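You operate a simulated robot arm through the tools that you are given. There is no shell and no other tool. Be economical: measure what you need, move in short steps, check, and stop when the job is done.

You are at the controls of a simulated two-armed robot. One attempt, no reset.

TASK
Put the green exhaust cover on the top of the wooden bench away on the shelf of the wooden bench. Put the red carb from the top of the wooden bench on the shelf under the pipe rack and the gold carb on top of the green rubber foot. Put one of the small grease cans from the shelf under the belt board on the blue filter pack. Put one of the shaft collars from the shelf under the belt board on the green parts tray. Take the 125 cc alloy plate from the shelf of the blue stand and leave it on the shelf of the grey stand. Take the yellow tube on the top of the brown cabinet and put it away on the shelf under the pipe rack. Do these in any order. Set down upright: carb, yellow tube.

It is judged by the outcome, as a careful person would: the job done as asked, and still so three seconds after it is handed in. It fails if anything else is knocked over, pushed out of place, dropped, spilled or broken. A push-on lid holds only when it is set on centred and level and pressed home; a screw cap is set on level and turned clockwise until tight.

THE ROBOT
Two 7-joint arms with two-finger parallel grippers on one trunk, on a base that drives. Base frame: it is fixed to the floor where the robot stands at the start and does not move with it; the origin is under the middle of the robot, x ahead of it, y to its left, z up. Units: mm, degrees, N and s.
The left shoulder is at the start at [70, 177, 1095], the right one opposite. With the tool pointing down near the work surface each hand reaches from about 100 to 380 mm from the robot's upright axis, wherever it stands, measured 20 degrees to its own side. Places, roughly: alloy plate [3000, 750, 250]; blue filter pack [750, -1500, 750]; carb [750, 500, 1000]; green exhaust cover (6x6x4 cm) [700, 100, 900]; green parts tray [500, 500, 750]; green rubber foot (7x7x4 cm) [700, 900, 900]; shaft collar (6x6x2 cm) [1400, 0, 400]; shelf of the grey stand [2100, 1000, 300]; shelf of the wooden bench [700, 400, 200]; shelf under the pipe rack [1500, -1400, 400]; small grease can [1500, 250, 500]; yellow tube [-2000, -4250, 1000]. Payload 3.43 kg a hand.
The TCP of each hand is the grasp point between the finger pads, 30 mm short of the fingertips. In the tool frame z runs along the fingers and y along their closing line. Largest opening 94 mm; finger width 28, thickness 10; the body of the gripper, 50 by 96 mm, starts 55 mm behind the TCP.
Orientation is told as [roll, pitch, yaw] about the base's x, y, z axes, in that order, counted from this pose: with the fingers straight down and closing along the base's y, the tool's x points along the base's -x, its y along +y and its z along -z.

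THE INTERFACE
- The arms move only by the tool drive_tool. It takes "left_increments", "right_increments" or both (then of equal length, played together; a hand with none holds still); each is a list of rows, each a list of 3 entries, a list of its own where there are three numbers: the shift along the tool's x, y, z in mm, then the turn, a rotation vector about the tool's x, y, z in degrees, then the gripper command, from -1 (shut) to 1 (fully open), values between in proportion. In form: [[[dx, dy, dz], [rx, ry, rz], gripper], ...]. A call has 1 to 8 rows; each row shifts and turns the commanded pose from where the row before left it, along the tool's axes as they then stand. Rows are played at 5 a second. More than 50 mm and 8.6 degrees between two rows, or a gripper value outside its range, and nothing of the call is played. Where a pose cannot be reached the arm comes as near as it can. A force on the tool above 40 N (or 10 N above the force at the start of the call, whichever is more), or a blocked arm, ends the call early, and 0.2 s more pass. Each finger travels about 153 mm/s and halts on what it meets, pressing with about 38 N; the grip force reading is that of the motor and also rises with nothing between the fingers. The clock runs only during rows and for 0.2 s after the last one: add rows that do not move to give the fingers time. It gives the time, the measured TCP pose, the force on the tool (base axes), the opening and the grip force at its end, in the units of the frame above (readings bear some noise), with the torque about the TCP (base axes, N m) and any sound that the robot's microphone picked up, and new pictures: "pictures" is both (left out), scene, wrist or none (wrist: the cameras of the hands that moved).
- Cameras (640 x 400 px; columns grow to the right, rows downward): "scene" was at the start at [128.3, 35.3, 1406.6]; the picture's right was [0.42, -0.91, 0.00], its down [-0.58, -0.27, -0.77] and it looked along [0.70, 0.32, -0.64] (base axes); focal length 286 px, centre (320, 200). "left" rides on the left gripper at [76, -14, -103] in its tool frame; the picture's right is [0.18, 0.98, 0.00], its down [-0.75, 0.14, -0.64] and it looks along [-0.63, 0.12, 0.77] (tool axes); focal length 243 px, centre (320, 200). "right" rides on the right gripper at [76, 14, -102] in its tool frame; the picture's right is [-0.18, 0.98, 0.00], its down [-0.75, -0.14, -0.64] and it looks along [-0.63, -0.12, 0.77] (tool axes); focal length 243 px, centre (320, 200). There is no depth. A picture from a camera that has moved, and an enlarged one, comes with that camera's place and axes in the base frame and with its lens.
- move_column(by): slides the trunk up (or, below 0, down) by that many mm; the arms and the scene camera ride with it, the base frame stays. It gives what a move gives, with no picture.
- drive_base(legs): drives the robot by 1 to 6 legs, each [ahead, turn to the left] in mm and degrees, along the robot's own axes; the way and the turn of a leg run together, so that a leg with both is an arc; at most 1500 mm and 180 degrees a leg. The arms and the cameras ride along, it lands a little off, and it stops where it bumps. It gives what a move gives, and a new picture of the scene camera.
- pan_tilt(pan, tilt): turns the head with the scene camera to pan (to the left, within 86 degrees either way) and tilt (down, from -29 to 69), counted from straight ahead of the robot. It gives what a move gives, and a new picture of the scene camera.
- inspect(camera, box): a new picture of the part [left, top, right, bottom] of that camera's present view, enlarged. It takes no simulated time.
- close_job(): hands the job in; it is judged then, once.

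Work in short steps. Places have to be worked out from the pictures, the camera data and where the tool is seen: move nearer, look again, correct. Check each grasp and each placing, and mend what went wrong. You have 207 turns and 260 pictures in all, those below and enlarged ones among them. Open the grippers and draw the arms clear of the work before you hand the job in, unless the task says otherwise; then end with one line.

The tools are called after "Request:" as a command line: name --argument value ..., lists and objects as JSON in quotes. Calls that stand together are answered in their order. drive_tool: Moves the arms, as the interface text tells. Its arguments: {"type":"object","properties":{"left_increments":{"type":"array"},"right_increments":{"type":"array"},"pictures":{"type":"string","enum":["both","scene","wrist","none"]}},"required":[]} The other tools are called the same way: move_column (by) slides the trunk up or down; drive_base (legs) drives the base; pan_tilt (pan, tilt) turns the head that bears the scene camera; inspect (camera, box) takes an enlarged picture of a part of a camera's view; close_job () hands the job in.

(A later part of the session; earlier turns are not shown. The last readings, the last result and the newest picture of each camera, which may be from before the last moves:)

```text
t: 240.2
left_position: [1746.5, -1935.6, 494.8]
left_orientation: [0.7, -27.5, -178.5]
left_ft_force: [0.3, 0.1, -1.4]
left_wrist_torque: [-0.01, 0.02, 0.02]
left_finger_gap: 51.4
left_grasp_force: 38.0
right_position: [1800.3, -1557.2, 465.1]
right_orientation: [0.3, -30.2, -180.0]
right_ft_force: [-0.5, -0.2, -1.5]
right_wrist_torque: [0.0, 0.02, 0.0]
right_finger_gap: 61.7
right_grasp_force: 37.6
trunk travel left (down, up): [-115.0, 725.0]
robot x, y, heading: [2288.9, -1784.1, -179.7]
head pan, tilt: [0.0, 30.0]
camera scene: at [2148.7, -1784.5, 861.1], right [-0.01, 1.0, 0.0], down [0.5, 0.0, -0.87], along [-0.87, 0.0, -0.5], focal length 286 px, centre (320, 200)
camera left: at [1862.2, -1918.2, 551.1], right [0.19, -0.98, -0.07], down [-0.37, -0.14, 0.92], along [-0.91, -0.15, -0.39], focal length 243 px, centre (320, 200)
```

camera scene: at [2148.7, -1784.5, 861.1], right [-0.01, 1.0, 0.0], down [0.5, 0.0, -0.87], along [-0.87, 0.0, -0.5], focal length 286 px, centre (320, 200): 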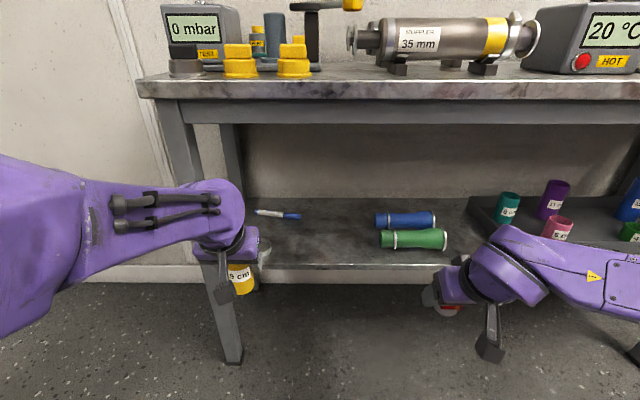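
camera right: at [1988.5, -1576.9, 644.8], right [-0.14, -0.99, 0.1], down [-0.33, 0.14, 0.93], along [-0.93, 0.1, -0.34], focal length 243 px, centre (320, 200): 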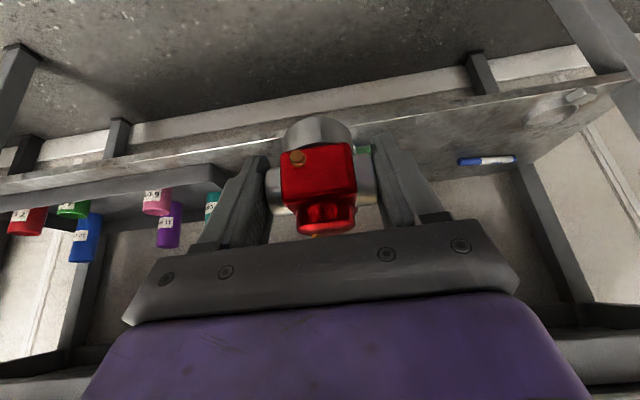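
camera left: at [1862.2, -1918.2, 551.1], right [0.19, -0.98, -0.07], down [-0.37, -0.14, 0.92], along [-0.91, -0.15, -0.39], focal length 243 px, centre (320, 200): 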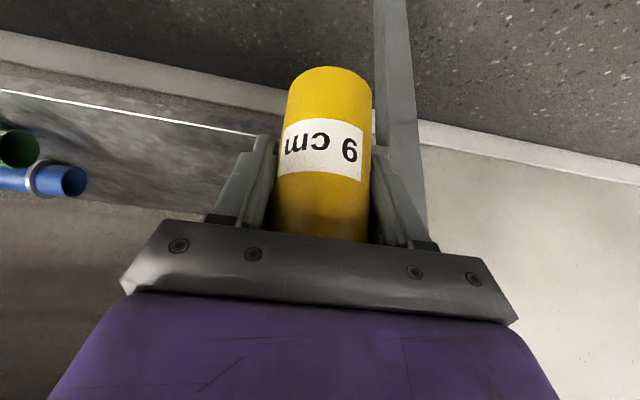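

All is as before. I bring the right hand over in front of the free patch and straighten the left tool's pitch.

Request:
drive_tool --left_increments '[[[0, -25, 0], [0, -2.5, 0], -1], [[0, -25, 0], [0, 0, 0], -1], [[0, 0, 0], [0, 0, 0], -1], [[0, 0, 0], [0, 0, 0], -1], [[0, 0, 0], [0, 0, 0], -1]]' --right_increments '[[[0, 44, 0], [0, 0, 0], -1], [[0, 44, 0], [0, 0, 0], -1], [[0, 44, 0], [0, 0, 0], -1], [[0, 44, 0], [0, 0, 0], -1], [[0, 0, 0], [0, 0, 0], -1]]' --pictures "none"

Request:
drive_base --legs '[[90, 0]]'

```text
t: 241.4
left_position: [1744.7, -1885.8, 494.2]
left_orientation: [0.7, -30.0, -178.5]
left_ft_force: [0.1, -0.4, -1.8]
left_wrist_torque: [0.0, 0.01, 0.01]
left_finger_gap: 51.4
left_grasp_force: 37.7
right_position: [1801.7, -1734.2, 467.5]
right_orientation: [0.3, -30.3, -179.9]
right_ft_force: [-1.4, -0.2, -1.6]
right_wrist_torque: [0.04, 0.0, -0.01]
right_finger_gap: 61.3
right_grasp_force: 37.9
trunk travel left (down, up): [-115.0, 725.0]
robot x, y, heading: [2288.1, -1786.8, -179.9]
head pan, tilt: [0.0, 30.0]
```

```text
t: 242.5
left_position: [1654.3, -1886.6, 494.7]
left_orientation: [0.7, -30.0, -178.6]
left_ft_force: [0.4, -0.5, -2.0]
left_wrist_torque: [0.02, 0.0, 0.0]
left_finger_gap: 51.4
left_grasp_force: 37.8
right_position: [1710.5, -1733.5, 466.9]
right_orientation: [0.3, -30.2, -180.0]
right_ft_force: [-0.1, 0.0, -1.2]
right_wrist_torque: [-0.01, -0.03, -0.01]
right_finger_gap: 61.3
right_grasp_force: 37.8
trunk travel left (down, up): [-115.0, 725.0]
robot x, y, heading: [2199.4, -1785.2, -179.7]
head pan, tilt: [0.0, 30.0]
camera scene: at [2057.9, -1785.0, 861.1], right [-0.01, 1.0, 0.0], down [0.5, 0.0, -0.87], along [-0.87, 0.0, -0.5], focal length 286 px, centre (320, 200)
```

scene: 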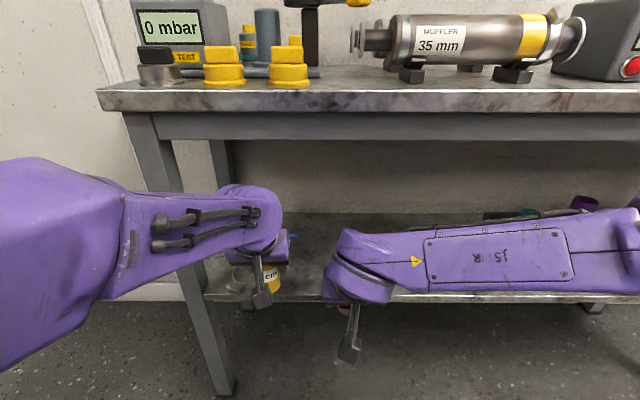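

The wrist needs to pass under the table beam (z≈731), so I lower the right hand 30 mm and then move it in with a wrist picture.

Request:
drive_tool --right_increments '[[[15, 0, 26], [0, 0, 0], -1], [[-38, 0, 22], [0, 0, 0], -1], [[-38, 0, 22], [0, 0, 0], -1], [[-38, 0, 22], [0, 0, 0], -1], [[-26, 0, 15], [0, 0, 0], -1], [[0, 0, 0], [0, 0, 0], -1]]' --pictures "wrist"

```text
t: 243.9
left_position: [1654.7, -1886.3, 495.2]
left_orientation: [0.7, -30.1, -178.6]
left_ft_force: [0.2, 0.9, -2.0]
left_wrist_torque: [-0.01, 0.02, -0.02]
left_finger_gap: 51.5
left_grasp_force: 37.5
right_position: [1548.1, -1732.7, 439.4]
right_orientation: [0.2, -30.4, -179.9]
right_ft_force: [0.0, -0.2, 11.6]
right_wrist_torque: [0.04, -0.22, 0.0]
right_finger_gap: 61.6
right_grasp_force: 38.2
trunk travel left (down, up): [-115.0, 725.0]
robot x, y, heading: [2195.2, -1784.2, -179.8]
head pan, tilt: [0.0, 30.0]
camera right: at [1665.4, -1748.6, 487.9], right [-0.15, -0.98, 0.1], down [-0.33, 0.14, 0.93], along [-0.93, 0.11, -0.34], focal length 243 px, centre (320, 200)
```

right: 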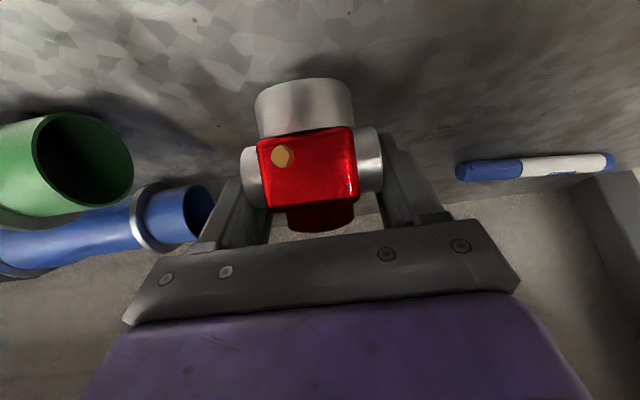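

The carb dragged on the shelf and shifted toward the camera in the grip. I raise it a little and look closely at its tilt.

Request:
drive_tool --right_increments '[[[-6, 0, -10], [0, 0, 0], -1], [[0, 0, 0], [0, 0, 0], -1]]' --pictures "none"

Request:
inspect --camera "right" --box '[200, 60, 440, 240]'

```text
t: 244.5
left_position: [1654.6, -1886.8, 494.4]
left_orientation: [0.6, -30.0, -178.6]
left_ft_force: [0.2, 0.4, -1.5]
left_wrist_torque: [-0.02, 0.0, 0.0]
left_finger_gap: 51.1
left_grasp_force: 37.8
right_position: [1548.0, -1733.7, 448.6]
right_orientation: [0.2, -30.1, -179.9]
right_ft_force: [-0.2, -0.1, -1.3]
right_wrist_torque: [0.0, 0.0, 0.0]
right_finger_gap: 61.5
right_grasp_force: 38.7
trunk travel left (down, up): [-115.0, 725.0]
robot x, y, heading: [2197.8, -1782.0, -179.8]
head pan, tilt: [0.0, 30.0]
```

```text
2.22 times, centred on (320, 150) of right
camera zoom: at [1665.5, -1748.4, 497.6], right [-0.16, -0.98, 0.1], down [-0.33, 0.14, 0.93], along [-0.93, 0.11, -0.35], focal length 539 px, centre (320, 311)
```

zoom: 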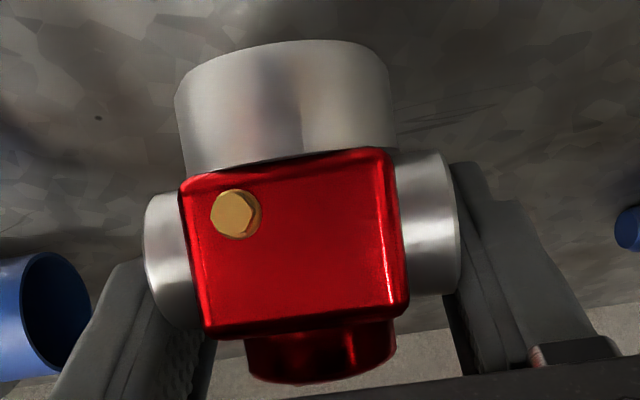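

The carb is tilted about 20°, bottom toward the robot. I pitch the tool 20° further forward (raising slightly) so the carb is level again.

Request:
drive_tool --right_increments '[[[-8, 0, -13], [0, -7, 0], -1], [[0, 0, 0], [0, -7, 0], -1], [[0, 0, 0], [0, -6, 0], -1], [[0, 0, 0], [0, 0, 0], -1]]' --pictures "wrist"

```text
t: 245.5
left_position: [1654.6, -1885.0, 494.0]
left_orientation: [0.7, -30.0, -178.6]
left_ft_force: [0.3, 0.6, -2.3]
left_wrist_torque: [0.0, 0.02, -0.02]
left_finger_gap: 51.4
left_grasp_force: 38.1
right_position: [1547.1, -1734.8, 463.8]
right_orientation: [0.4, -50.4, 179.8]
right_ft_force: [0.5, -0.6, -2.7]
right_wrist_torque: [0.01, 0.03, 0.02]
right_finger_gap: 61.5
right_grasp_force: 37.9
trunk travel left (down, up): [-115.0, 725.0]
robot x, y, heading: [2199.9, -1783.4, -179.5]
head pan, tilt: [0.0, 30.0]
camera right: at [1675.2, -1748.4, 469.6], right [-0.11, -0.98, 0.15], down [0.01, 0.15, 0.99], along [-0.99, 0.12, -0.01], focal length 243 px, centre (320, 200)
```

right: 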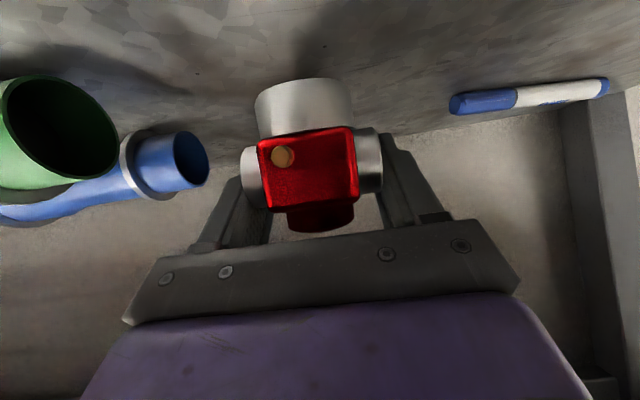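

The carb now looks level, its bottom about 30 mm above the shelf. I lower it 22 mm, then by small steps.

Request:
drive_tool --right_increments '[[[15.4, 0, 12.7], [0, 0, 0], -1], [[1.5, 0, 1.3], [0, 0, 0], -1], [[0, 0, 0], [0, 0, 0], -1]]' --pictures "none"

Request:
drive_tool --right_increments '[[[2.3, 0, 1.9], [0, 0, 0], -1], [[0, 0, 0], [0, 0, 0], -1]]' --pictures "none"

Request:
drive_tool --right_increments '[[[2.3, 0, 1.9], [0, 0, 0], -1], [[0, 0, 0], [0, 0, 0], -1]]' --pictures "none"

```text
t: 246.3
left_position: [1654.0, -1887.2, 495.1]
left_orientation: [0.7, -30.1, -178.6]
left_ft_force: [-0.5, 0.5, -1.0]
left_wrist_torque: [-0.02, 0.0, -0.04]
left_finger_gap: 51.2
left_grasp_force: 38.0
right_position: [1548.5, -1732.6, 443.0]
right_orientation: [0.5, -50.3, 179.7]
right_ft_force: [-1.5, 2.3, 6.7]
right_wrist_torque: [0.06, 0.1, 0.02]
right_finger_gap: 61.7
right_grasp_force: 37.8
trunk travel left (down, up): [-115.0, 725.0]
robot x, y, heading: [2198.3, -1779.9, -179.6]
head pan, tilt: [0.0, 30.0]
```

```text
t: 246.9
left_position: [1655.6, -1885.8, 496.4]
left_orientation: [0.7, -30.2, -178.6]
left_ft_force: [-0.6, 0.5, -1.7]
left_wrist_torque: [0.02, 0.05, 0.0]
left_finger_gap: 51.4
left_grasp_force: 37.7
right_position: [1548.3, -1733.9, 442.8]
right_orientation: [0.6, -50.6, 179.8]
right_ft_force: [-5.3, 4.0, 22.1]
right_wrist_torque: [0.13, 0.19, 0.01]
right_finger_gap: 61.4
right_grasp_force: 37.8
trunk travel left (down, up): [-115.0, 725.0]
robot x, y, heading: [2199.9, -1783.2, -179.5]
head pan, tilt: [0.0, 30.0]
```

```text
t: 247.5
left_position: [1655.2, -1887.0, 496.7]
left_orientation: [0.7, -30.2, -178.5]
left_ft_force: [0.1, 1.1, -2.1]
left_wrist_torque: [0.03, 0.02, -0.03]
left_finger_gap: 51.5
left_grasp_force: 37.9
right_position: [1549.4, -1735.4, 439.3]
right_orientation: [0.4, -50.4, 179.7]
right_ft_force: [0.9, 3.1, 26.1]
right_wrist_torque: [0.12, -0.05, 0.0]
right_finger_gap: 61.7
right_grasp_force: 37.9
trunk travel left (down, up): [-115.0, 725.0]
robot x, y, heading: [2197.7, -1780.6, -179.6]
head pan, tilt: [0.0, 30.0]
```

It is pressed on the shelf with the load centred. I look before releasing.

Request:
inspect --camera "right" --box '[200, 60, 440, 240]'

```text
2.22 times, centred on (320, 150) of right
camera zoom: at [1676.5, -1749.2, 444.4], right [-0.11, -0.98, 0.15], down [0.02, 0.15, 0.99], along [-0.99, 0.12, 0.0], focal length 539 px, centre (320, 311)
```

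zoom: 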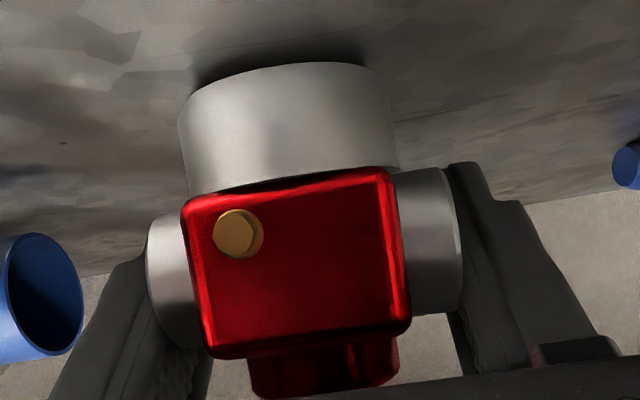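

It is level. I ease the push, open, and withdraw along the tool.

Request:
drive_tool --right_increments '[[[-1.5, 0, -1.3], [0, 0, 0], -1], [[0, 0, 0], [0, 0, 0], 0.5], [[0, 0, 0], [0, 0, 0], 1], [[0, 0, 0], [0, 0, 0], 1], [[0, 0, -35], [0, 0, 0], 1], [[0, 0, -45], [0, 0, 0], 1], [[0, 0, 0], [0, 0, 0], 1]]' --pictures "wrist"

```text
t: 249.1
left_position: [1654.6, -1885.6, 493.9]
left_orientation: [0.7, -30.2, -178.6]
left_ft_force: [-0.1, -0.5, -1.4]
left_wrist_torque: [0.02, -0.01, -0.02]
left_finger_gap: 51.5
left_grasp_force: 38.2
right_position: [1610.9, -1734.4, 489.4]
right_orientation: [0.4, -50.2, 179.8]
right_ft_force: [-0.1, -0.1, 0.7]
right_wrist_torque: [-0.01, 0.02, -0.04]
right_finger_gap: 94.0
right_grasp_force: 0.0
trunk travel left (down, up): [-115.0, 725.0]
robot x, y, heading: [2199.3, -1782.1, -179.6]
head pan, tilt: [0.0, 30.0]
camera right: at [1737.6, -1749.1, 494.9], right [-0.12, -0.98, 0.15], down [0.01, 0.15, 0.99], along [-0.99, 0.12, -0.01], focal length 243 px, centre (320, 200)
```

right: 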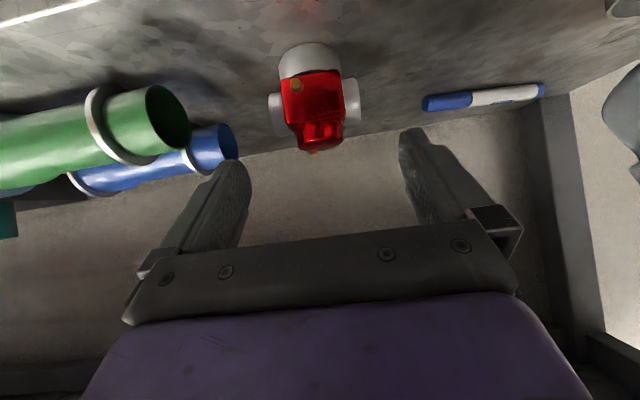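

Red carb stands on the shelf. I draw the right hand out and away, and bring the left hand's tube over the front of the shelf at y≈-1840.

Request:
drive_tool --left_increments '[[[0, -23, 0], [0, -2, 0], -1], [[0, -23, 0], [0, -2, 0], -1], [[-24, 0, 14], [0, 0, 0], -1], [[-24, 0, 14], [0, 0, 0], -1], [[7.5, 0, 13], [0, 0, 0], -1], [[0, 0, 0], [0, 0, 0], -1]]' --right_increments '[[[28, 0, -34], [0, 0, 0], 1], [[28, -10, -34], [0, 0, 0], 1], [[20, -40, -10], [0, 0, 0], 1], [[0, -45, 0], [0, 0, 0], 1], [[0, -45, 0], [0, 0, 0], 1], [[0, 0, 0], [0, 0, 0], 1]]' --pictures "both"

```text
t: 250.5
left_position: [1594.8, -1844.5, 494.1]
left_orientation: [-1.1, -34.7, -177.2]
left_ft_force: [0.7, 0.4, -2.3]
left_wrist_torque: [-0.03, 0.02, -0.01]
left_finger_gap: 51.2
left_grasp_force: 37.9
right_position: [1718.4, -1593.1, 481.0]
right_orientation: [0.5, -50.3, 179.9]
right_ft_force: [0.4, 0.7, 0.0]
right_wrist_torque: [0.0, 0.02, -0.01]
right_finger_gap: 94.0
right_grasp_force: 0.1
trunk travel left (down, up): [-115.0, 725.0]
robot x, y, heading: [2197.4, -1785.4, -179.9]
head pan, tilt: [0.0, 30.0]
camera scene: at [2058.1, -1784.8, 861.1], right [-0.01, 1.0, 0.0], down [0.5, 0.0, -0.87], along [-0.87, 0.0, -0.5], focal length 286 px, centre (320, 200)
camera right: at [1844.9, -1606.5, 486.8], right [-0.11, -0.98, 0.15], down [0.01, 0.15, 0.99], along [-0.99, 0.11, -0.01], focal length 243 px, centre (320, 200)
camera left: at [1715.7, -1827.5, 535.4], right [0.19, -0.97, -0.12], down [-0.25, -0.16, 0.95], along [-0.95, -0.15, -0.27], focal length 243 px, centre (320, 200)
```

scene: 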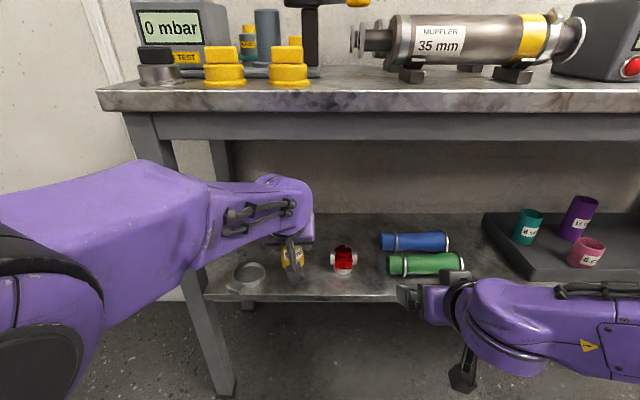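
right: 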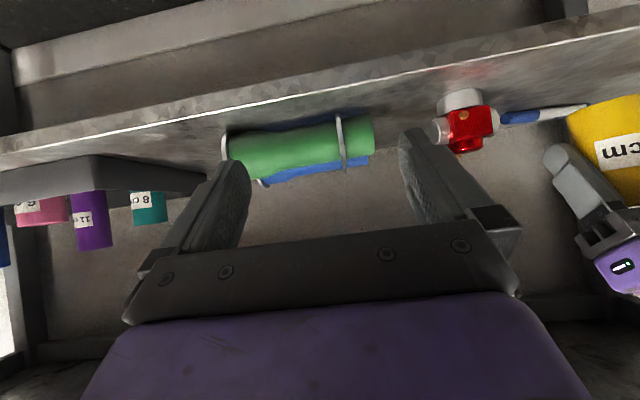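
left: 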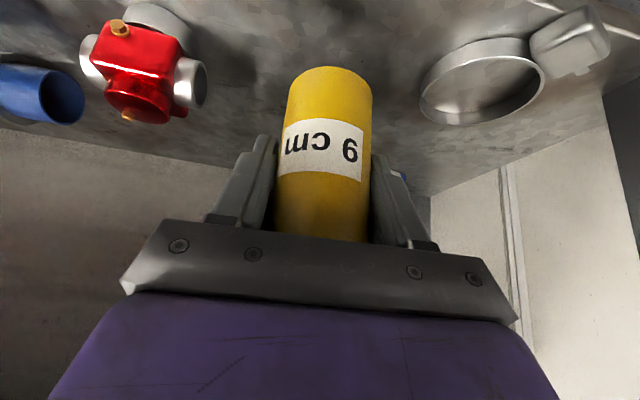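

Tube hangs over free shelf space between clamp ring and carb. I trim the roll by 2° and lower 30 mm, then step down.

Request:
drive_tool --left_increments '[[[8.5, 0, 12.3], [-2, 0, 0], -1], [[8.5, 0, 12.3], [0, 0, 0], -1], [[0, 0, 0], [0, 0, 0], -1]]' --pictures "none"

Request:
drive_tool --left_increments '[[[2.3, 0, 3.3], [0, 0, 0], -1], [[0, 0, 0], [0, 0, 0], -1]]' --pictures "none"

Request:
drive_tool --left_increments '[[[2.3, 0, 3.3], [0, 0, 0], -1], [[0, 0, 0], [0, 0, 0], -1]]' --pictures "none"

```text
t: 251.3
left_position: [1591.5, -1849.6, 471.0]
left_orientation: [-1.2, -34.8, -175.2]
left_ft_force: [0.2, -0.3, -2.5]
left_wrist_torque: [-0.03, 0.01, -0.01]
left_finger_gap: 51.5
left_grasp_force: 37.9
right_position: [1717.8, -1592.9, 481.1]
right_orientation: [0.4, -50.2, 179.8]
right_ft_force: [1.3, -0.3, -0.1]
right_wrist_torque: [-0.02, 0.0, -0.01]
right_finger_gap: 94.1
right_grasp_force: 0.1
trunk travel left (down, up): [-115.0, 725.0]
robot x, y, heading: [2195.8, -1789.1, -179.4]
head pan, tilt: [0.0, 30.0]
```

```text
t: 251.9
left_position: [1590.9, -1851.9, 466.2]
left_orientation: [-1.2, -34.7, -175.0]
left_ft_force: [-0.8, -0.1, -1.4]
left_wrist_torque: [-0.03, 0.07, 0.03]
left_finger_gap: 51.2
left_grasp_force: 37.9
right_position: [1718.0, -1592.6, 481.8]
right_orientation: [0.4, -50.2, 179.9]
right_ft_force: [0.5, 0.5, 0.1]
right_wrist_torque: [0.0, 0.0, 0.02]
right_finger_gap: 94.1
right_grasp_force: 0.1
trunk travel left (down, up): [-115.0, 725.0]
robot x, y, heading: [2195.6, -1781.6, -179.7]
head pan, tilt: [0.0, 30.0]
```

```text
t: 252.5
left_position: [1591.9, -1853.6, 461.1]
left_orientation: [-1.1, -34.6, -174.8]
left_ft_force: [-0.2, -0.4, -1.5]
left_wrist_torque: [0.01, 0.04, -0.02]
left_finger_gap: 51.5
left_grasp_force: 38.2
right_position: [1718.3, -1591.5, 480.8]
right_orientation: [0.4, -50.1, 179.9]
right_ft_force: [-0.6, 0.3, -0.4]
right_wrist_torque: [-0.01, -0.03, 0.0]
right_finger_gap: 93.7
right_grasp_force: 0.0
trunk travel left (down, up): [-115.0, 725.0]
robot x, y, heading: [2197.7, -1784.9, -179.7]
head pan, tilt: [0.0, 30.0]
```

The left arm is near a joint limit but still descends; continue in small steps.

Request:
drive_tool --left_increments '[[[2.3, 0, 3.3], [0, 0, 0], -1], [[0, 0, 0], [0, 0, 0], -1]]' --pictures "none"

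Request:
drive_tool --left_increments '[[[2.3, 0, 3.3], [0, 0, 0], -1], [[0, 0, 0], [0, 0, 0], -1]]' --pictures "none"

Request:
drive_tool --left_increments '[[[1.5, 0, 2.2], [0, 0, 0], -1], [[0, 0, 0], [0, 0, 0], -1]]' --pictures "wrist"

```text
t: 253.1
left_position: [1590.1, -1853.3, 457.8]
left_orientation: [-1.4, -34.6, -174.7]
left_ft_force: [-0.5, 0.2, -1.2]
left_wrist_torque: [-0.01, 0.0, 0.0]
left_finger_gap: 51.3
left_grasp_force: 38.1
right_position: [1716.7, -1591.3, 482.0]
right_orientation: [0.4, -50.3, 180.0]
right_ft_force: [-0.6, 0.8, 0.2]
right_wrist_torque: [-0.01, 0.0, 0.0]
right_finger_gap: 94.1
right_grasp_force: 0.0
trunk travel left (down, up): [-115.0, 725.0]
robot x, y, heading: [2196.3, -1783.6, -179.5]
head pan, tilt: [0.0, 30.0]
```

```text
t: 253.7
left_position: [1591.1, -1854.4, 454.4]
left_orientation: [-1.4, -34.7, -174.6]
left_ft_force: [1.1, 2.3, 5.6]
left_wrist_torque: [0.09, -0.21, 0.05]
left_finger_gap: 51.4
left_grasp_force: 38.3
right_position: [1718.0, -1592.2, 481.0]
right_orientation: [0.4, -50.3, 179.8]
right_ft_force: [1.2, 0.6, 0.0]
right_wrist_torque: [0.03, -0.02, 0.01]
right_finger_gap: 93.7
right_grasp_force: 0.0
trunk travel left (down, up): [-115.0, 725.0]
robot x, y, heading: [2197.1, -1784.8, -179.7]
head pan, tilt: [0.0, 30.0]
```

```text
t: 254.3
left_position: [1590.9, -1853.9, 454.1]
left_orientation: [-1.5, -34.8, -174.6]
left_ft_force: [4.8, 1.8, 23.3]
left_wrist_torque: [0.05, -0.87, 0.07]
left_finger_gap: 51.5
left_grasp_force: 38.2
right_position: [1719.4, -1591.5, 483.2]
right_orientation: [0.5, -50.5, 179.7]
right_ft_force: [-0.3, 0.8, -1.0]
right_wrist_torque: [-0.01, 0.0, -0.02]
right_finger_gap: 94.0
right_grasp_force: 0.1
trunk travel left (down, up): [-115.0, 725.0]
robot x, y, heading: [2194.4, -1780.8, -179.7]
head pan, tilt: [0.0, 30.0]
camera left: at [1711.4, -1831.9, 496.0], right [0.23, -0.96, -0.13], down [-0.24, -0.18, 0.95], along [-0.94, -0.19, -0.27], focal length 243 px, centre (320, 200)
```

left: 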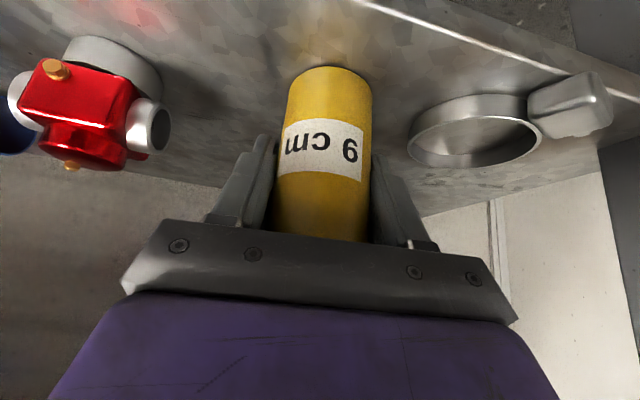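

Contact is on the tube's near edge, so it leans slightly forward; I turn the tool back 3° to seat it flat.

Request:
drive_tool --left_increments '[[[-1.2, 0, -1.6], [0, 0, 0], -1], [[0, 0, 0], [0, 3, 0], -1], [[0, 0, 0], [0, 0, 0], -1]]' --pictures "none"

Request:
drive_tool --left_increments '[[[1.2, 0, 1.7], [0, 0, 0], -1], [[0, 0, 0], [0, 0, 0], -1]]' --pictures "none"

```text
t: 255.1
left_position: [1593.3, -1849.0, 454.0]
left_orientation: [0.1, -32.0, -176.3]
left_ft_force: [3.5, 3.6, 8.9]
left_wrist_torque: [0.27, -0.45, 0.08]
left_finger_gap: 51.4
left_grasp_force: 38.2
right_position: [1717.3, -1592.0, 482.0]
right_orientation: [0.6, -50.3, 179.7]
right_ft_force: [0.0, 0.8, 0.5]
right_wrist_torque: [-0.05, -0.01, -0.01]
right_finger_gap: 94.1
right_grasp_force: 0.1
trunk travel left (down, up): [-115.0, 725.0]
robot x, y, heading: [2198.4, -1783.5, -179.7]
head pan, tilt: [0.0, 30.0]
```

```text
t: 255.7
left_position: [1592.0, -1850.3, 453.9]
left_orientation: [-0.3, -32.0, -175.6]
left_ft_force: [4.0, 8.0, 20.5]
left_wrist_torque: [0.35, -0.83, 0.21]
left_finger_gap: 51.3
left_grasp_force: 38.1
right_position: [1718.8, -1591.1, 482.4]
right_orientation: [0.5, -50.3, 179.8]
right_ft_force: [-0.4, 0.3, 1.0]
right_wrist_torque: [-0.01, 0.01, 0.02]
right_finger_gap: 94.3
right_grasp_force: 0.1
trunk travel left (down, up): [-115.0, 725.0]
robot x, y, heading: [2200.5, -1778.8, -179.6]
head pan, tilt: [0.0, 30.0]
```

Still near-edge contact; another 4° back.

Request:
drive_tool --left_increments '[[[-1.8, 0, -2.6], [0, 0, 0], -1], [[0, 0, 0], [0, 4, 0], -1], [[0, 0, 0], [0, 0, 0], -1]]' --pictures "none"

Request:
drive_tool --left_increments '[[[1, 0, 1.7], [0, 0, 0], -1], [[0, 0, 0], [0, 0, 0], -1]]' --pictures "wrist"

```text
t: 256.5
left_position: [1593.2, -1845.0, 453.6]
left_orientation: [1.0, -28.4, -176.9]
left_ft_force: [-2.1, 5.2, 19.3]
left_wrist_torque: [0.39, 0.51, -0.06]
left_finger_gap: 51.5
left_grasp_force: 38.2
right_position: [1717.7, -1591.2, 482.3]
right_orientation: [0.6, -50.3, 179.8]
right_ft_force: [0.2, -1.1, -0.1]
right_wrist_torque: [-0.01, -0.01, 0.0]
right_finger_gap: 93.9
right_grasp_force: 0.0
trunk travel left (down, up): [-115.0, 725.0]
robot x, y, heading: [2194.3, -1783.3, -179.5]
head pan, tilt: [0.0, 30.0]
```

```text
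t: 257.1
left_position: [1594.1, -1847.9, 451.1]
left_orientation: [0.8, -28.2, -176.7]
left_ft_force: [3.3, 8.8, 27.5]
left_wrist_torque: [0.67, 0.28, -0.14]
left_finger_gap: 51.5
left_grasp_force: 38.1
right_position: [1718.9, -1592.1, 483.0]
right_orientation: [0.5, -50.4, 179.7]
right_ft_force: [0.3, 0.5, -0.2]
right_wrist_torque: [0.0, 0.0, 0.02]
right_finger_gap: 94.2
right_grasp_force: 0.0
trunk travel left (down, up): [-115.0, 725.0]
robot x, y, heading: [2193.7, -1781.6, -179.7]
head pan, tilt: [0.0, 30.0]
camera left: at [1709.2, -1826.3, 505.9], right [0.23, -0.97, -0.07], down [-0.35, -0.15, 0.92], along [-0.91, -0.18, -0.38], focal length 243 px, centre (320, 200)
```

left: 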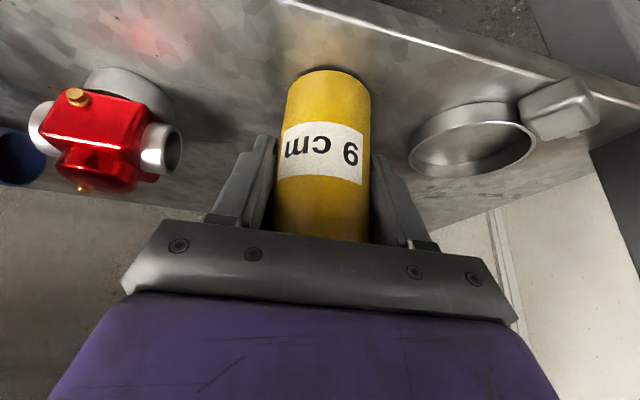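

Now it is seated flat between the two tilts. I ease up, open, and withdraw.

Request:
drive_tool --left_increments '[[[-1, 0, -1.7], [0, 0, 0], -1], [[0, 0, 0], [0, 0, 0], 0.3], [[0, 0, 0], [0, 0, 0], 0.6], [[0, 0, 0], [0, 0, 0], 1], [[0, 0, 0], [0, 0, 0], 1]]' --pictures "wrist"

```text
t: 258.3
left_position: [1594.2, -1849.2, 444.4]
left_orientation: [0.8, -27.4, -176.5]
left_ft_force: [0.3, 0.3, 0.4]
left_wrist_torque: [-0.01, 0.0, 0.03]
left_finger_gap: 93.8
left_grasp_force: 0.1
right_position: [1717.5, -1592.3, 480.4]
right_orientation: [0.4, -50.2, 180.0]
right_ft_force: [-0.4, 0.4, -1.4]
right_wrist_torque: [-0.02, -0.02, 0.0]
right_finger_gap: 93.8
right_grasp_force: 0.0
trunk travel left (down, up): [-115.0, 725.0]
robot x, y, heading: [2193.1, -1783.8, -179.9]
head pan, tilt: [0.0, 30.0]
camera left: at [1708.1, -1827.8, 501.7], right [0.23, -0.97, -0.07], down [-0.37, -0.15, 0.92], along [-0.9, -0.18, -0.39], focal length 243 px, centre (320, 200)
```

left: 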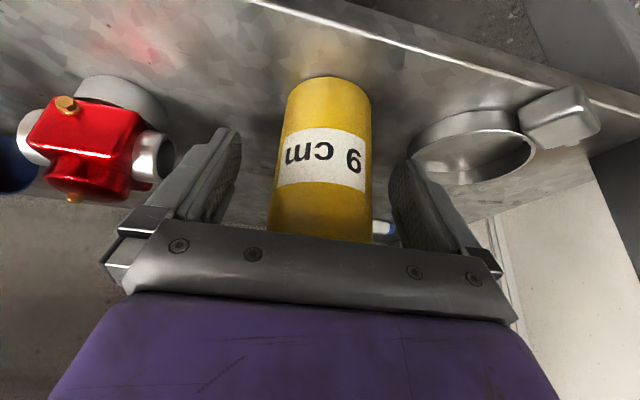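

The tube stands free. I back the base straight out, which pulls both hands clear.

Request:
drive_base --legs '[[-300, 0]]'

Request:
inspect --camera "scene" --box '[200, 180, 420, 320]'

```text
t: 260.4
left_position: [1896.1, -1847.3, 443.0]
left_orientation: [0.7, -27.1, -176.5]
left_ft_force: [-0.3, -0.8, 0.6]
left_wrist_torque: [0.03, 0.03, -0.02]
left_finger_gap: 94.0
left_grasp_force: 0.1
right_position: [2017.1, -1592.3, 480.7]
right_orientation: [0.5, -50.3, 180.0]
right_ft_force: [-0.8, -0.1, -0.1]
right_wrist_torque: [0.03, -0.02, 0.01]
right_finger_gap: 93.7
right_grasp_force: 0.0
trunk travel left (down, up): [-115.0, 725.0]
robot x, y, heading: [2498.3, -1779.0, -179.6]
head pan, tilt: [0.0, 30.0]
camera scene: at [2358.4, -1783.5, 861.2], right [-0.01, 1.0, 0.0], down [0.5, 0.0, -0.87], along [-0.87, -0.01, -0.5], focal length 286 px, centre (320, 200)
```

scene: 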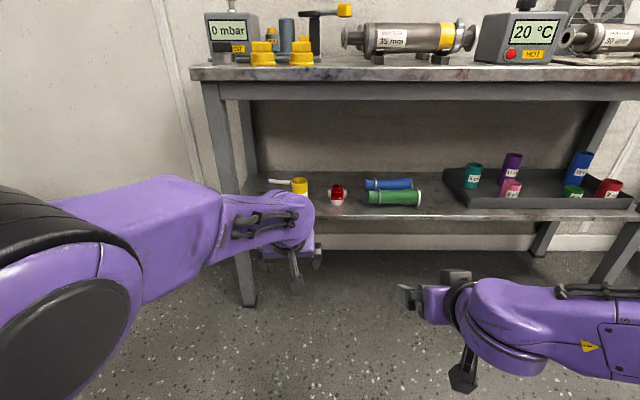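

```text
2.86 times, centred on (310, 250) of scene
camera zoom: at [2358.4, -1783.5, 861.2], right [-0.01, 1.0, 0.0], down [0.5, 0.0, -0.87], along [-0.87, -0.01, -0.5], focal length 818 px, centre (349, 57)
```

zoom: 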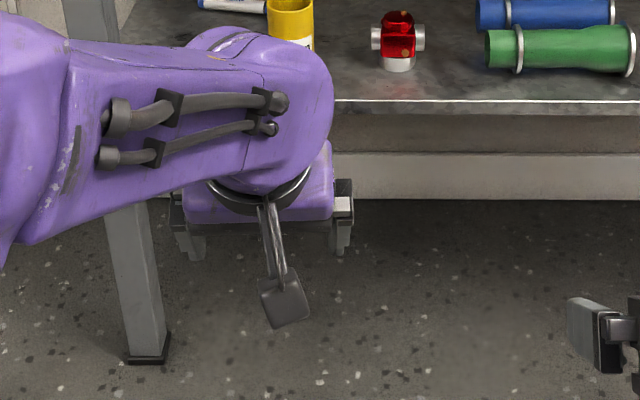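

Both stand upright. Next the alloy plate: I drive to the blue stand at the far wall.

Request:
drive_base --legs '[[0, -104.7], [1480, 0], [0, 14.3]]'

Request:
pan_tilt --pan 10 --tilt 25

```text
t: 273.0
left_position: [2764.7, 261.3, 444.9]
left_orientation: [0.3, -27.1, 94.5]
left_ft_force: [-0.4, 0.1, 0.8]
left_wrist_torque: [-0.02, 0.01, -0.01]
left_finger_gap: 94.0
left_grasp_force: 0.1
right_position: [3024.2, 141.5, 481.6]
right_orientation: [0.5, -50.3, 90.6]
right_ft_force: [1.2, -0.1, -0.3]
right_wrist_torque: [-0.01, 0.02, 0.01]
right_finger_gap: 93.9
right_grasp_force: 0.0
trunk travel left (down, up): [-115.0, 725.0]
robot x, y, heading: [2843.2, -341.2, 90.8]
head pan, tilt: [0.0, 30.0]
camera scene: at [2837.8, -201.9, 861.2], right [1.0, 0.02, 0.0], down [0.01, -0.5, -0.87], along [-0.02, 0.87, -0.5], focal length 286 px, centre (320, 200)
```

scene: 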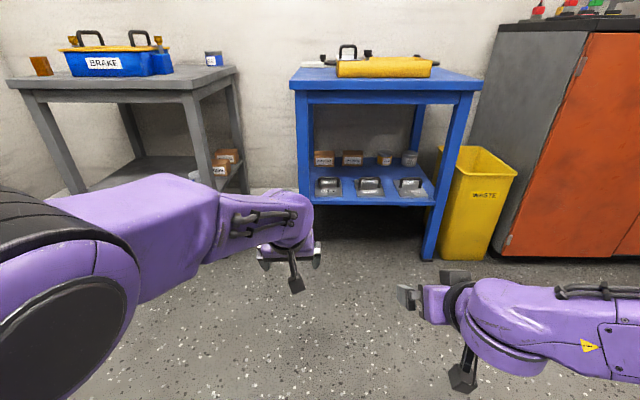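

```text
t: 273.7
left_position: [2765.1, 261.6, 444.7]
left_orientation: [0.4, -27.1, 94.6]
left_ft_force: [0.3, 0.6, 0.4]
left_wrist_torque: [-0.05, 0.02, 0.02]
left_finger_gap: 94.0
left_grasp_force: 0.0
right_position: [3023.7, 141.6, 480.3]
right_orientation: [0.6, -50.2, 90.6]
right_ft_force: [-1.1, 0.2, 0.0]
right_wrist_torque: [0.02, -0.01, -0.03]
right_finger_gap: 94.2
right_grasp_force: 0.0
trunk travel left (down, up): [-115.0, 725.0]
robot x, y, heading: [2837.9, -342.5, 91.0]
head pan, tilt: [10.0, 25.0]
camera scene: at [2821.8, -201.9, 869.1], right [0.98, 0.19, 0.0], down [0.08, -0.42, -0.91], along [-0.17, 0.89, -0.42], focal length 286 px, centre (320, 200)
```

scene: 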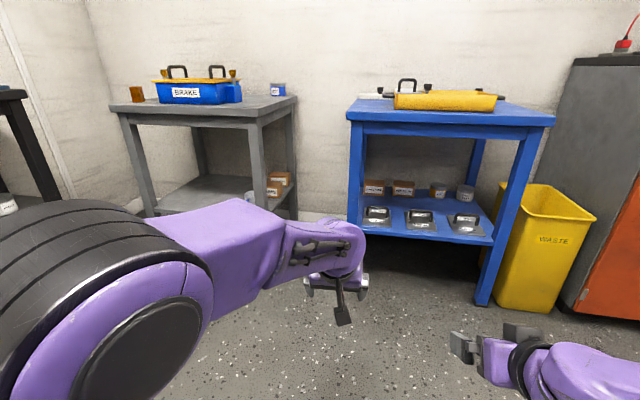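

Request:
inspect --camera "scene" --box '[350, 165, 510, 265]'

Request:
inspect --camera "scene" --box '[120, 140, 320, 265]'

```text
4.00 times, centred on (430, 215) of scene
camera zoom: at [2821.8, -201.9, 869.1], right [0.98, 0.19, 0.0], down [0.08, -0.42, -0.91], along [-0.17, 0.89, -0.42], focal length 1145 px, centre (-120, 140)
```

zoom: 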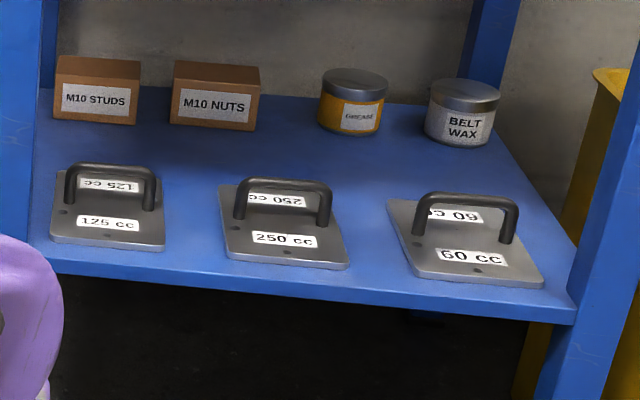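

```text
3.20 times, centred on (220, 202) of scene
camera zoom: at [2821.8, -201.9, 869.1], right [0.98, 0.19, 0.0], down [0.08, -0.42, -0.91], along [-0.17, 0.89, -0.42], focal length 916 px, centre (640, 192)
```

zoom: 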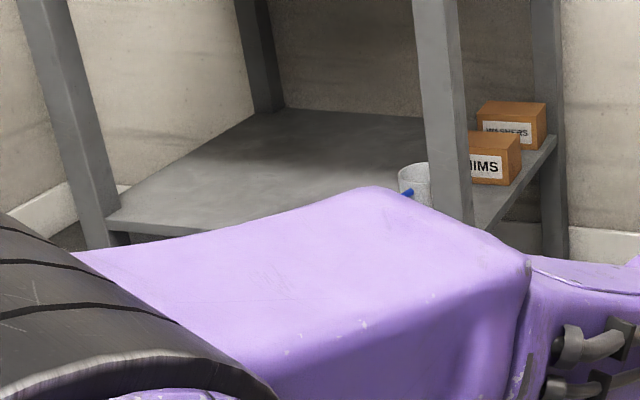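

The 125 cc plate is the left one, with a U-handle running left–right. I turn the right gripper 90° about its axis (so it straddles the bar) at a shallower pitch, pull the left hand back, then approach.

Request:
drive_tool --left_increments '[[[40, 10, -20], [0, 0, 0], 1], [[40, 10, -20], [0, 0, 0], 1], [[40, 10, -20], [0, 0, 0], 1], [[0, 0, 0], [0, 0, 0], 1], [[0, 0, 0], [0, 0, 0], 1], [[0, 0, 0], [0, 0, 0], 1]]' --right_increments '[[[0, 0, 0], [0, 7, 0], 1], [[0, 0, 0], [0, 7, 0], 1], [[0, 0, 0], [0, 6, 0], 1], [[0, 0, 0], [0, 0, -8.5], 1], [[0, 0, 0], [0, 0, -8.5], 1], [[0, 0, 0], [0, 0, -8.5], 1]]' --pictures "none"

Request:
drive_tool --right_increments '[[[0, 0, 0], [0, 0, -8.5], 1], [[0, 0, 0], [0, 0, -8.5], 1], [[0, 0, 0], [0, 0, -8.5], 1], [[0, 0, 0], [0, 0, -8.5], 1], [[0, 0, 0], [0, 0, -8.5], 1], [[0, 0, 0], [0, 0, -8.5], 1], [[0, 0, 0], [0, 0, -8.5], 1], [[0, 0, 0], [0, 0, -5], 1]]' --pictures "none"

Request:
drive_base --legs '[[0, 9.4], [580, 0], [0, -10.4]]'

Request:
drive_tool --right_increments '[[[0, 0, 0], [0, 0, 0], 1]]' --pictures "wrist"

```text
t: 275.1
left_position: [2746.8, 126.7, 444.1]
left_orientation: [0.3, -27.1, 94.6]
left_ft_force: [-0.5, -0.1, -1.1]
left_wrist_torque: [-0.03, 0.01, -0.01]
left_finger_gap: 93.9
left_grasp_force: 0.1
right_position: [3024.9, 140.7, 481.9]
right_orientation: [-13.8, -27.2, 119.9]
right_ft_force: [0.7, -1.0, -0.4]
right_wrist_torque: [0.03, 0.02, -0.03]
right_finger_gap: 93.9
right_grasp_force: 0.1
trunk travel left (down, up): [-115.0, 725.0]
robot x, y, heading: [2838.1, -341.3, 90.9]
head pan, tilt: [10.0, 25.0]
```

```text
t: 276.9
left_position: [2745.6, 126.2, 444.5]
left_orientation: [0.5, -27.0, 94.7]
left_ft_force: [-0.9, 0.2, 0.2]
left_wrist_torque: [-0.02, 0.05, -0.01]
left_finger_gap: 94.0
left_grasp_force: 0.0
right_position: [3062.8, 147.5, 428.1]
right_orientation: [-25.0, -19.7, 144.3]
right_ft_force: [0.5, -0.4, -0.3]
right_wrist_torque: [0.0, -0.01, -0.02]
right_finger_gap: 94.0
right_grasp_force: 0.1
right hand out of reach, approached as far as the arm can: row 3, 4, 5, 6, 7, 8
trunk travel left (down, up): [-115.0, 725.0]
robot x, y, heading: [2840.8, -342.4, 91.2]
head pan, tilt: [10.0, 25.0]
```

```text
t: 281.6
left_position: [2646.5, 699.5, 443.0]
left_orientation: [0.5, -27.0, 93.7]
left_ft_force: [0.1, 0.8, -0.4]
left_wrist_torque: [0.0, -0.03, -0.03]
left_finger_gap: 93.9
left_grasp_force: 0.1
right_position: [2962.6, 716.4, 427.5]
right_orientation: [-25.0, -19.7, 143.4]
right_ft_force: [0.7, -0.8, 0.2]
right_wrist_torque: [0.01, 0.01, -0.02]
right_finger_gap: 93.9
right_grasp_force: 0.1
trunk travel left (down, up): [-115.0, 725.0]
robot x, y, heading: [2733.0, 235.0, 90.1]
head pan, tilt: [10.0, 25.0]
camera scene: at [2716.6, 370.4, 869.1], right [0.98, 0.18, 0.0], down [0.07, -0.42, -0.91], along [-0.16, 0.89, -0.42], focal length 286 px, centre (320, 200)
```

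scene: 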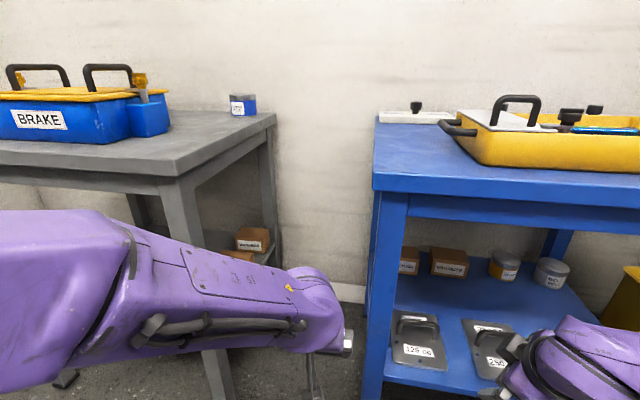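

```text
t: 282.0
left_position: [2646.6, 698.7, 445.8]
left_orientation: [0.3, -27.1, 93.7]
left_ft_force: [0.4, -0.4, -0.2]
left_wrist_torque: [0.02, 0.01, 0.01]
left_finger_gap: 94.0
left_grasp_force: 0.0
right_position: [2963.2, 716.0, 426.9]
right_orientation: [-24.8, -19.6, 143.2]
right_ft_force: [-0.1, -0.1, 0.6]
right_wrist_torque: [0.0, 0.05, -0.03]
right_finger_gap: 93.9
right_grasp_force: 0.1
trunk travel left (down, up): [-115.0, 725.0]
robot x, y, heading: [2732.3, 230.4, 90.4]
head pan, tilt: [10.0, 25.0]
camera right: at [3010.1, 610.4, 482.2], right [-0.78, -0.53, -0.33], down [-0.48, 0.18, 0.86], along [-0.39, 0.83, -0.4], focal length 243 px, centre (320, 200)
```

right: 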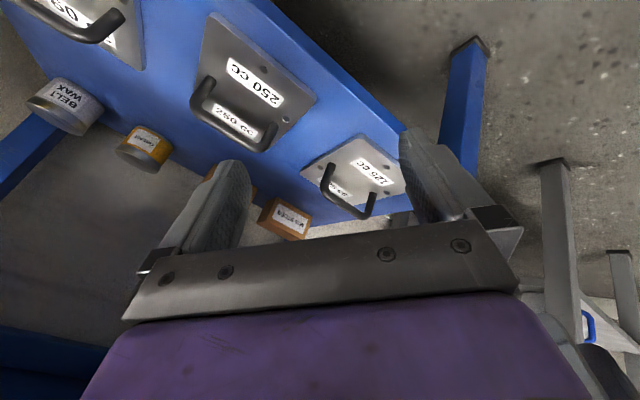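

The wrist stops at about 53° of turn, so I'll turn the base ~40° left to align the fingers across the bar. First a zoom to fix the plate's place.

Request:
inspect --camera "scene" --box '[380, 290, 540, 390]'

Request:
inspect --camera "right" --box '[270, 110, 430, 230]'

```text
4.00 times, centred on (460, 340) of scene
camera zoom: at [2716.7, 370.4, 869.1], right [0.98, 0.18, 0.0], down [0.07, -0.42, -0.91], along [-0.16, 0.89, -0.42], focal length 1145 px, centre (-240, -360)
```

zoom: 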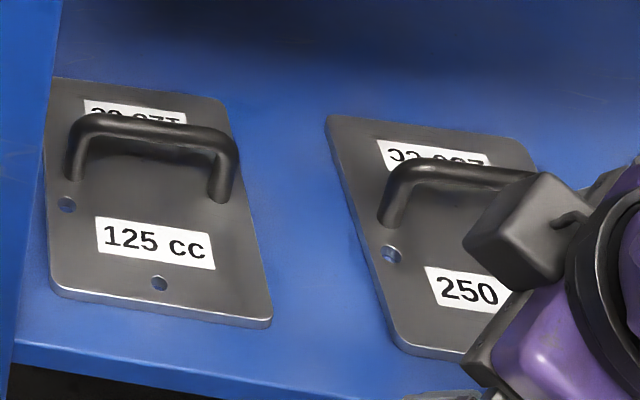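

```text
3.33 times, centred on (350, 170) of right
camera zoom: at [3010.1, 610.4, 482.2], right [-0.78, -0.53, -0.33], down [-0.48, 0.18, 0.86], along [-0.39, 0.83, -0.4], focal length 809 px, centre (220, 300)
```

zoom: 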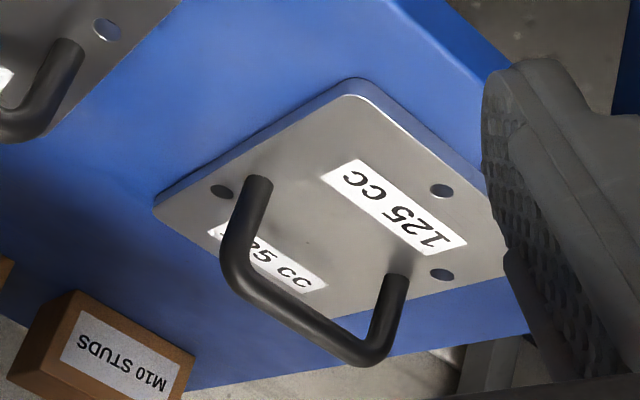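

Bar centre computed at (2852, 864, 345), plate top z≈305. I reposition the base to come in on heading 130.

Request:
drive_base --legs '[[-100, 0], [0, -81.3], [385, 0], [0, 120.9], [150, 0]]'

Request:
drive_tool --right_increments '[[[0, 0, 0], [0, 0, 0], 1]]' --pictures "wrist"

```text
t: 292.1
left_position: [2966.7, 645.4, 444.6]
left_orientation: [0.4, -27.0, 101.2]
left_ft_force: [0.5, 0.2, -0.4]
left_wrist_torque: [0.02, -0.03, 0.01]
left_finger_gap: 94.2
left_grasp_force: 0.2
right_position: [3284.6, 700.4, 427.6]
right_orientation: [-24.5, -19.1, 148.4]
right_ft_force: [4.4, -7.8, 6.2]
right_wrist_torque: [0.34, -0.1, -0.42]
right_finger_gap: 94.1
right_grasp_force: 0.0
trunk travel left (down, up): [-115.0, 725.0]
robot x, y, heading: [3112.5, 191.2, 97.3]
head pan, tilt: [10.0, 25.0]
stopped in leg 4: the force on the tool passed its limit at 128 N (the readings are from after the stop); the commanded pose is now the measured one
camera scene: at [3079.4, 327.2, 869.3], right [0.95, 0.3, 0.0], down [0.13, -0.4, -0.91], along [-0.27, 0.86, -0.42], focal length 286 px, centre (320, 200)
```

scene: 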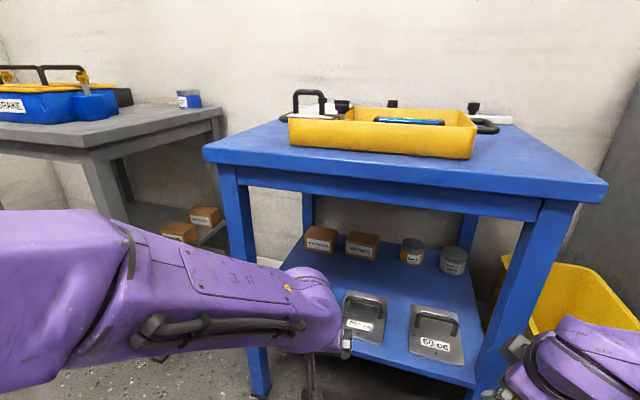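

```text
t: 292.5
left_position: [2967.4, 645.2, 444.6]
left_orientation: [0.3, -27.1, 101.2]
left_ft_force: [0.2, -0.1, 0.4]
left_wrist_torque: [0.0, 0.04, 0.01]
left_finger_gap: 93.9
left_grasp_force: 0.0
right_position: [3284.5, 701.8, 428.4]
right_orientation: [-24.4, -19.1, 148.2]
right_ft_force: [4.5, -7.0, 5.5]
right_wrist_torque: [0.34, -0.15, -0.45]
right_finger_gap: 93.8
right_grasp_force: 0.1
trunk travel left (down, up): [-115.0, 725.0]
robot x, y, heading: [3112.5, 188.5, 97.7]
head pan, tilt: [10.0, 25.0]
camera right: at [3341.4, 600.4, 483.1], right [-0.73, -0.6, -0.32], down [-0.5, 0.15, 0.85], along [-0.46, 0.79, -0.41], focal length 243 px, centre (320, 200)
```

right: 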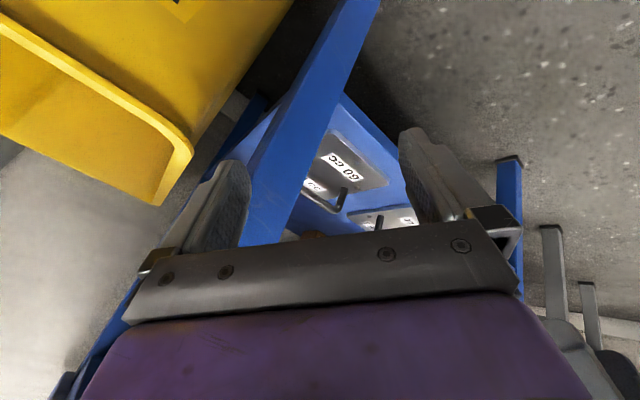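

The right hand touched the stand's right leg. I turn back and reverse clear, pulling the left hand in too.

Request:
drive_base --legs '[[0, -12], [-170, 0]]'

Request:
drive_tool --left_increments '[[[40, 10, -20], [0, 0, 0], 1], [[40, 10, -20], [0, 0, 0], 1], [[40, 10, -20], [0, 0, 0], 1]]' --pictures "none"

```text
t: 294.8
left_position: [3050.6, 495.5, 443.6]
left_orientation: [0.4, -27.0, 89.3]
left_ft_force: [1.0, -0.1, -0.3]
left_wrist_torque: [0.02, 0.02, -0.01]
left_finger_gap: 94.0
left_grasp_force: 0.1
right_position: [3374.6, 483.7, 426.2]
right_orientation: [-24.5, -19.0, 136.3]
right_ft_force: [0.3, -0.2, 0.6]
right_wrist_torque: [0.01, -0.02, 0.03]
right_finger_gap: 94.0
right_grasp_force: 0.0
trunk travel left (down, up): [-115.0, 725.0]
robot x, y, heading: [3098.1, 23.0, 85.5]
head pan, tilt: [10.0, 25.0]
camera scene: at [3095.3, 162.1, 869.1], right [1.0, 0.1, 0.0], down [0.04, -0.42, -0.91], along [-0.09, 0.9, -0.42], focal length 286 px, centre (320, 200)
```

scene: 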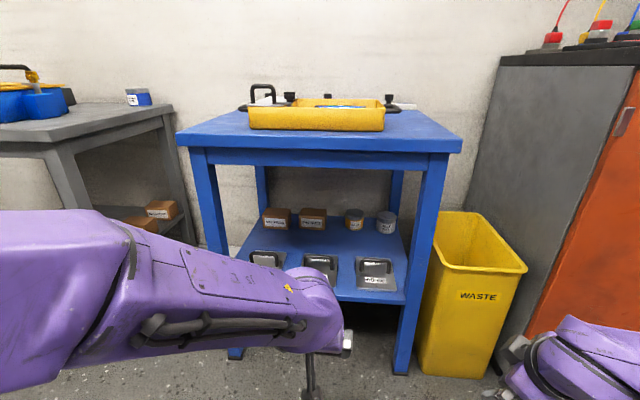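

```text
t: 295.6
left_position: [3026.8, 370.0, 445.6]
left_orientation: [0.5, -27.0, 89.2]
left_ft_force: [-0.8, 0.3, -0.3]
left_wrist_torque: [0.0, 0.02, -0.02]
left_finger_gap: 93.9
left_grasp_force: 0.1
left hand out of reach, approached as far as the arm can: row 3
right_position: [3373.5, 484.8, 426.1]
right_orientation: [-24.2, -19.1, 136.3]
right_ft_force: [1.1, 0.2, 0.1]
right_wrist_torque: [-0.04, 0.01, -0.01]
right_finger_gap: 94.1
right_grasp_force: 0.0
trunk travel left (down, up): [-115.0, 725.0]
robot x, y, heading: [3107.1, 20.9, 85.5]
head pan, tilt: [10.0, 25.0]
```

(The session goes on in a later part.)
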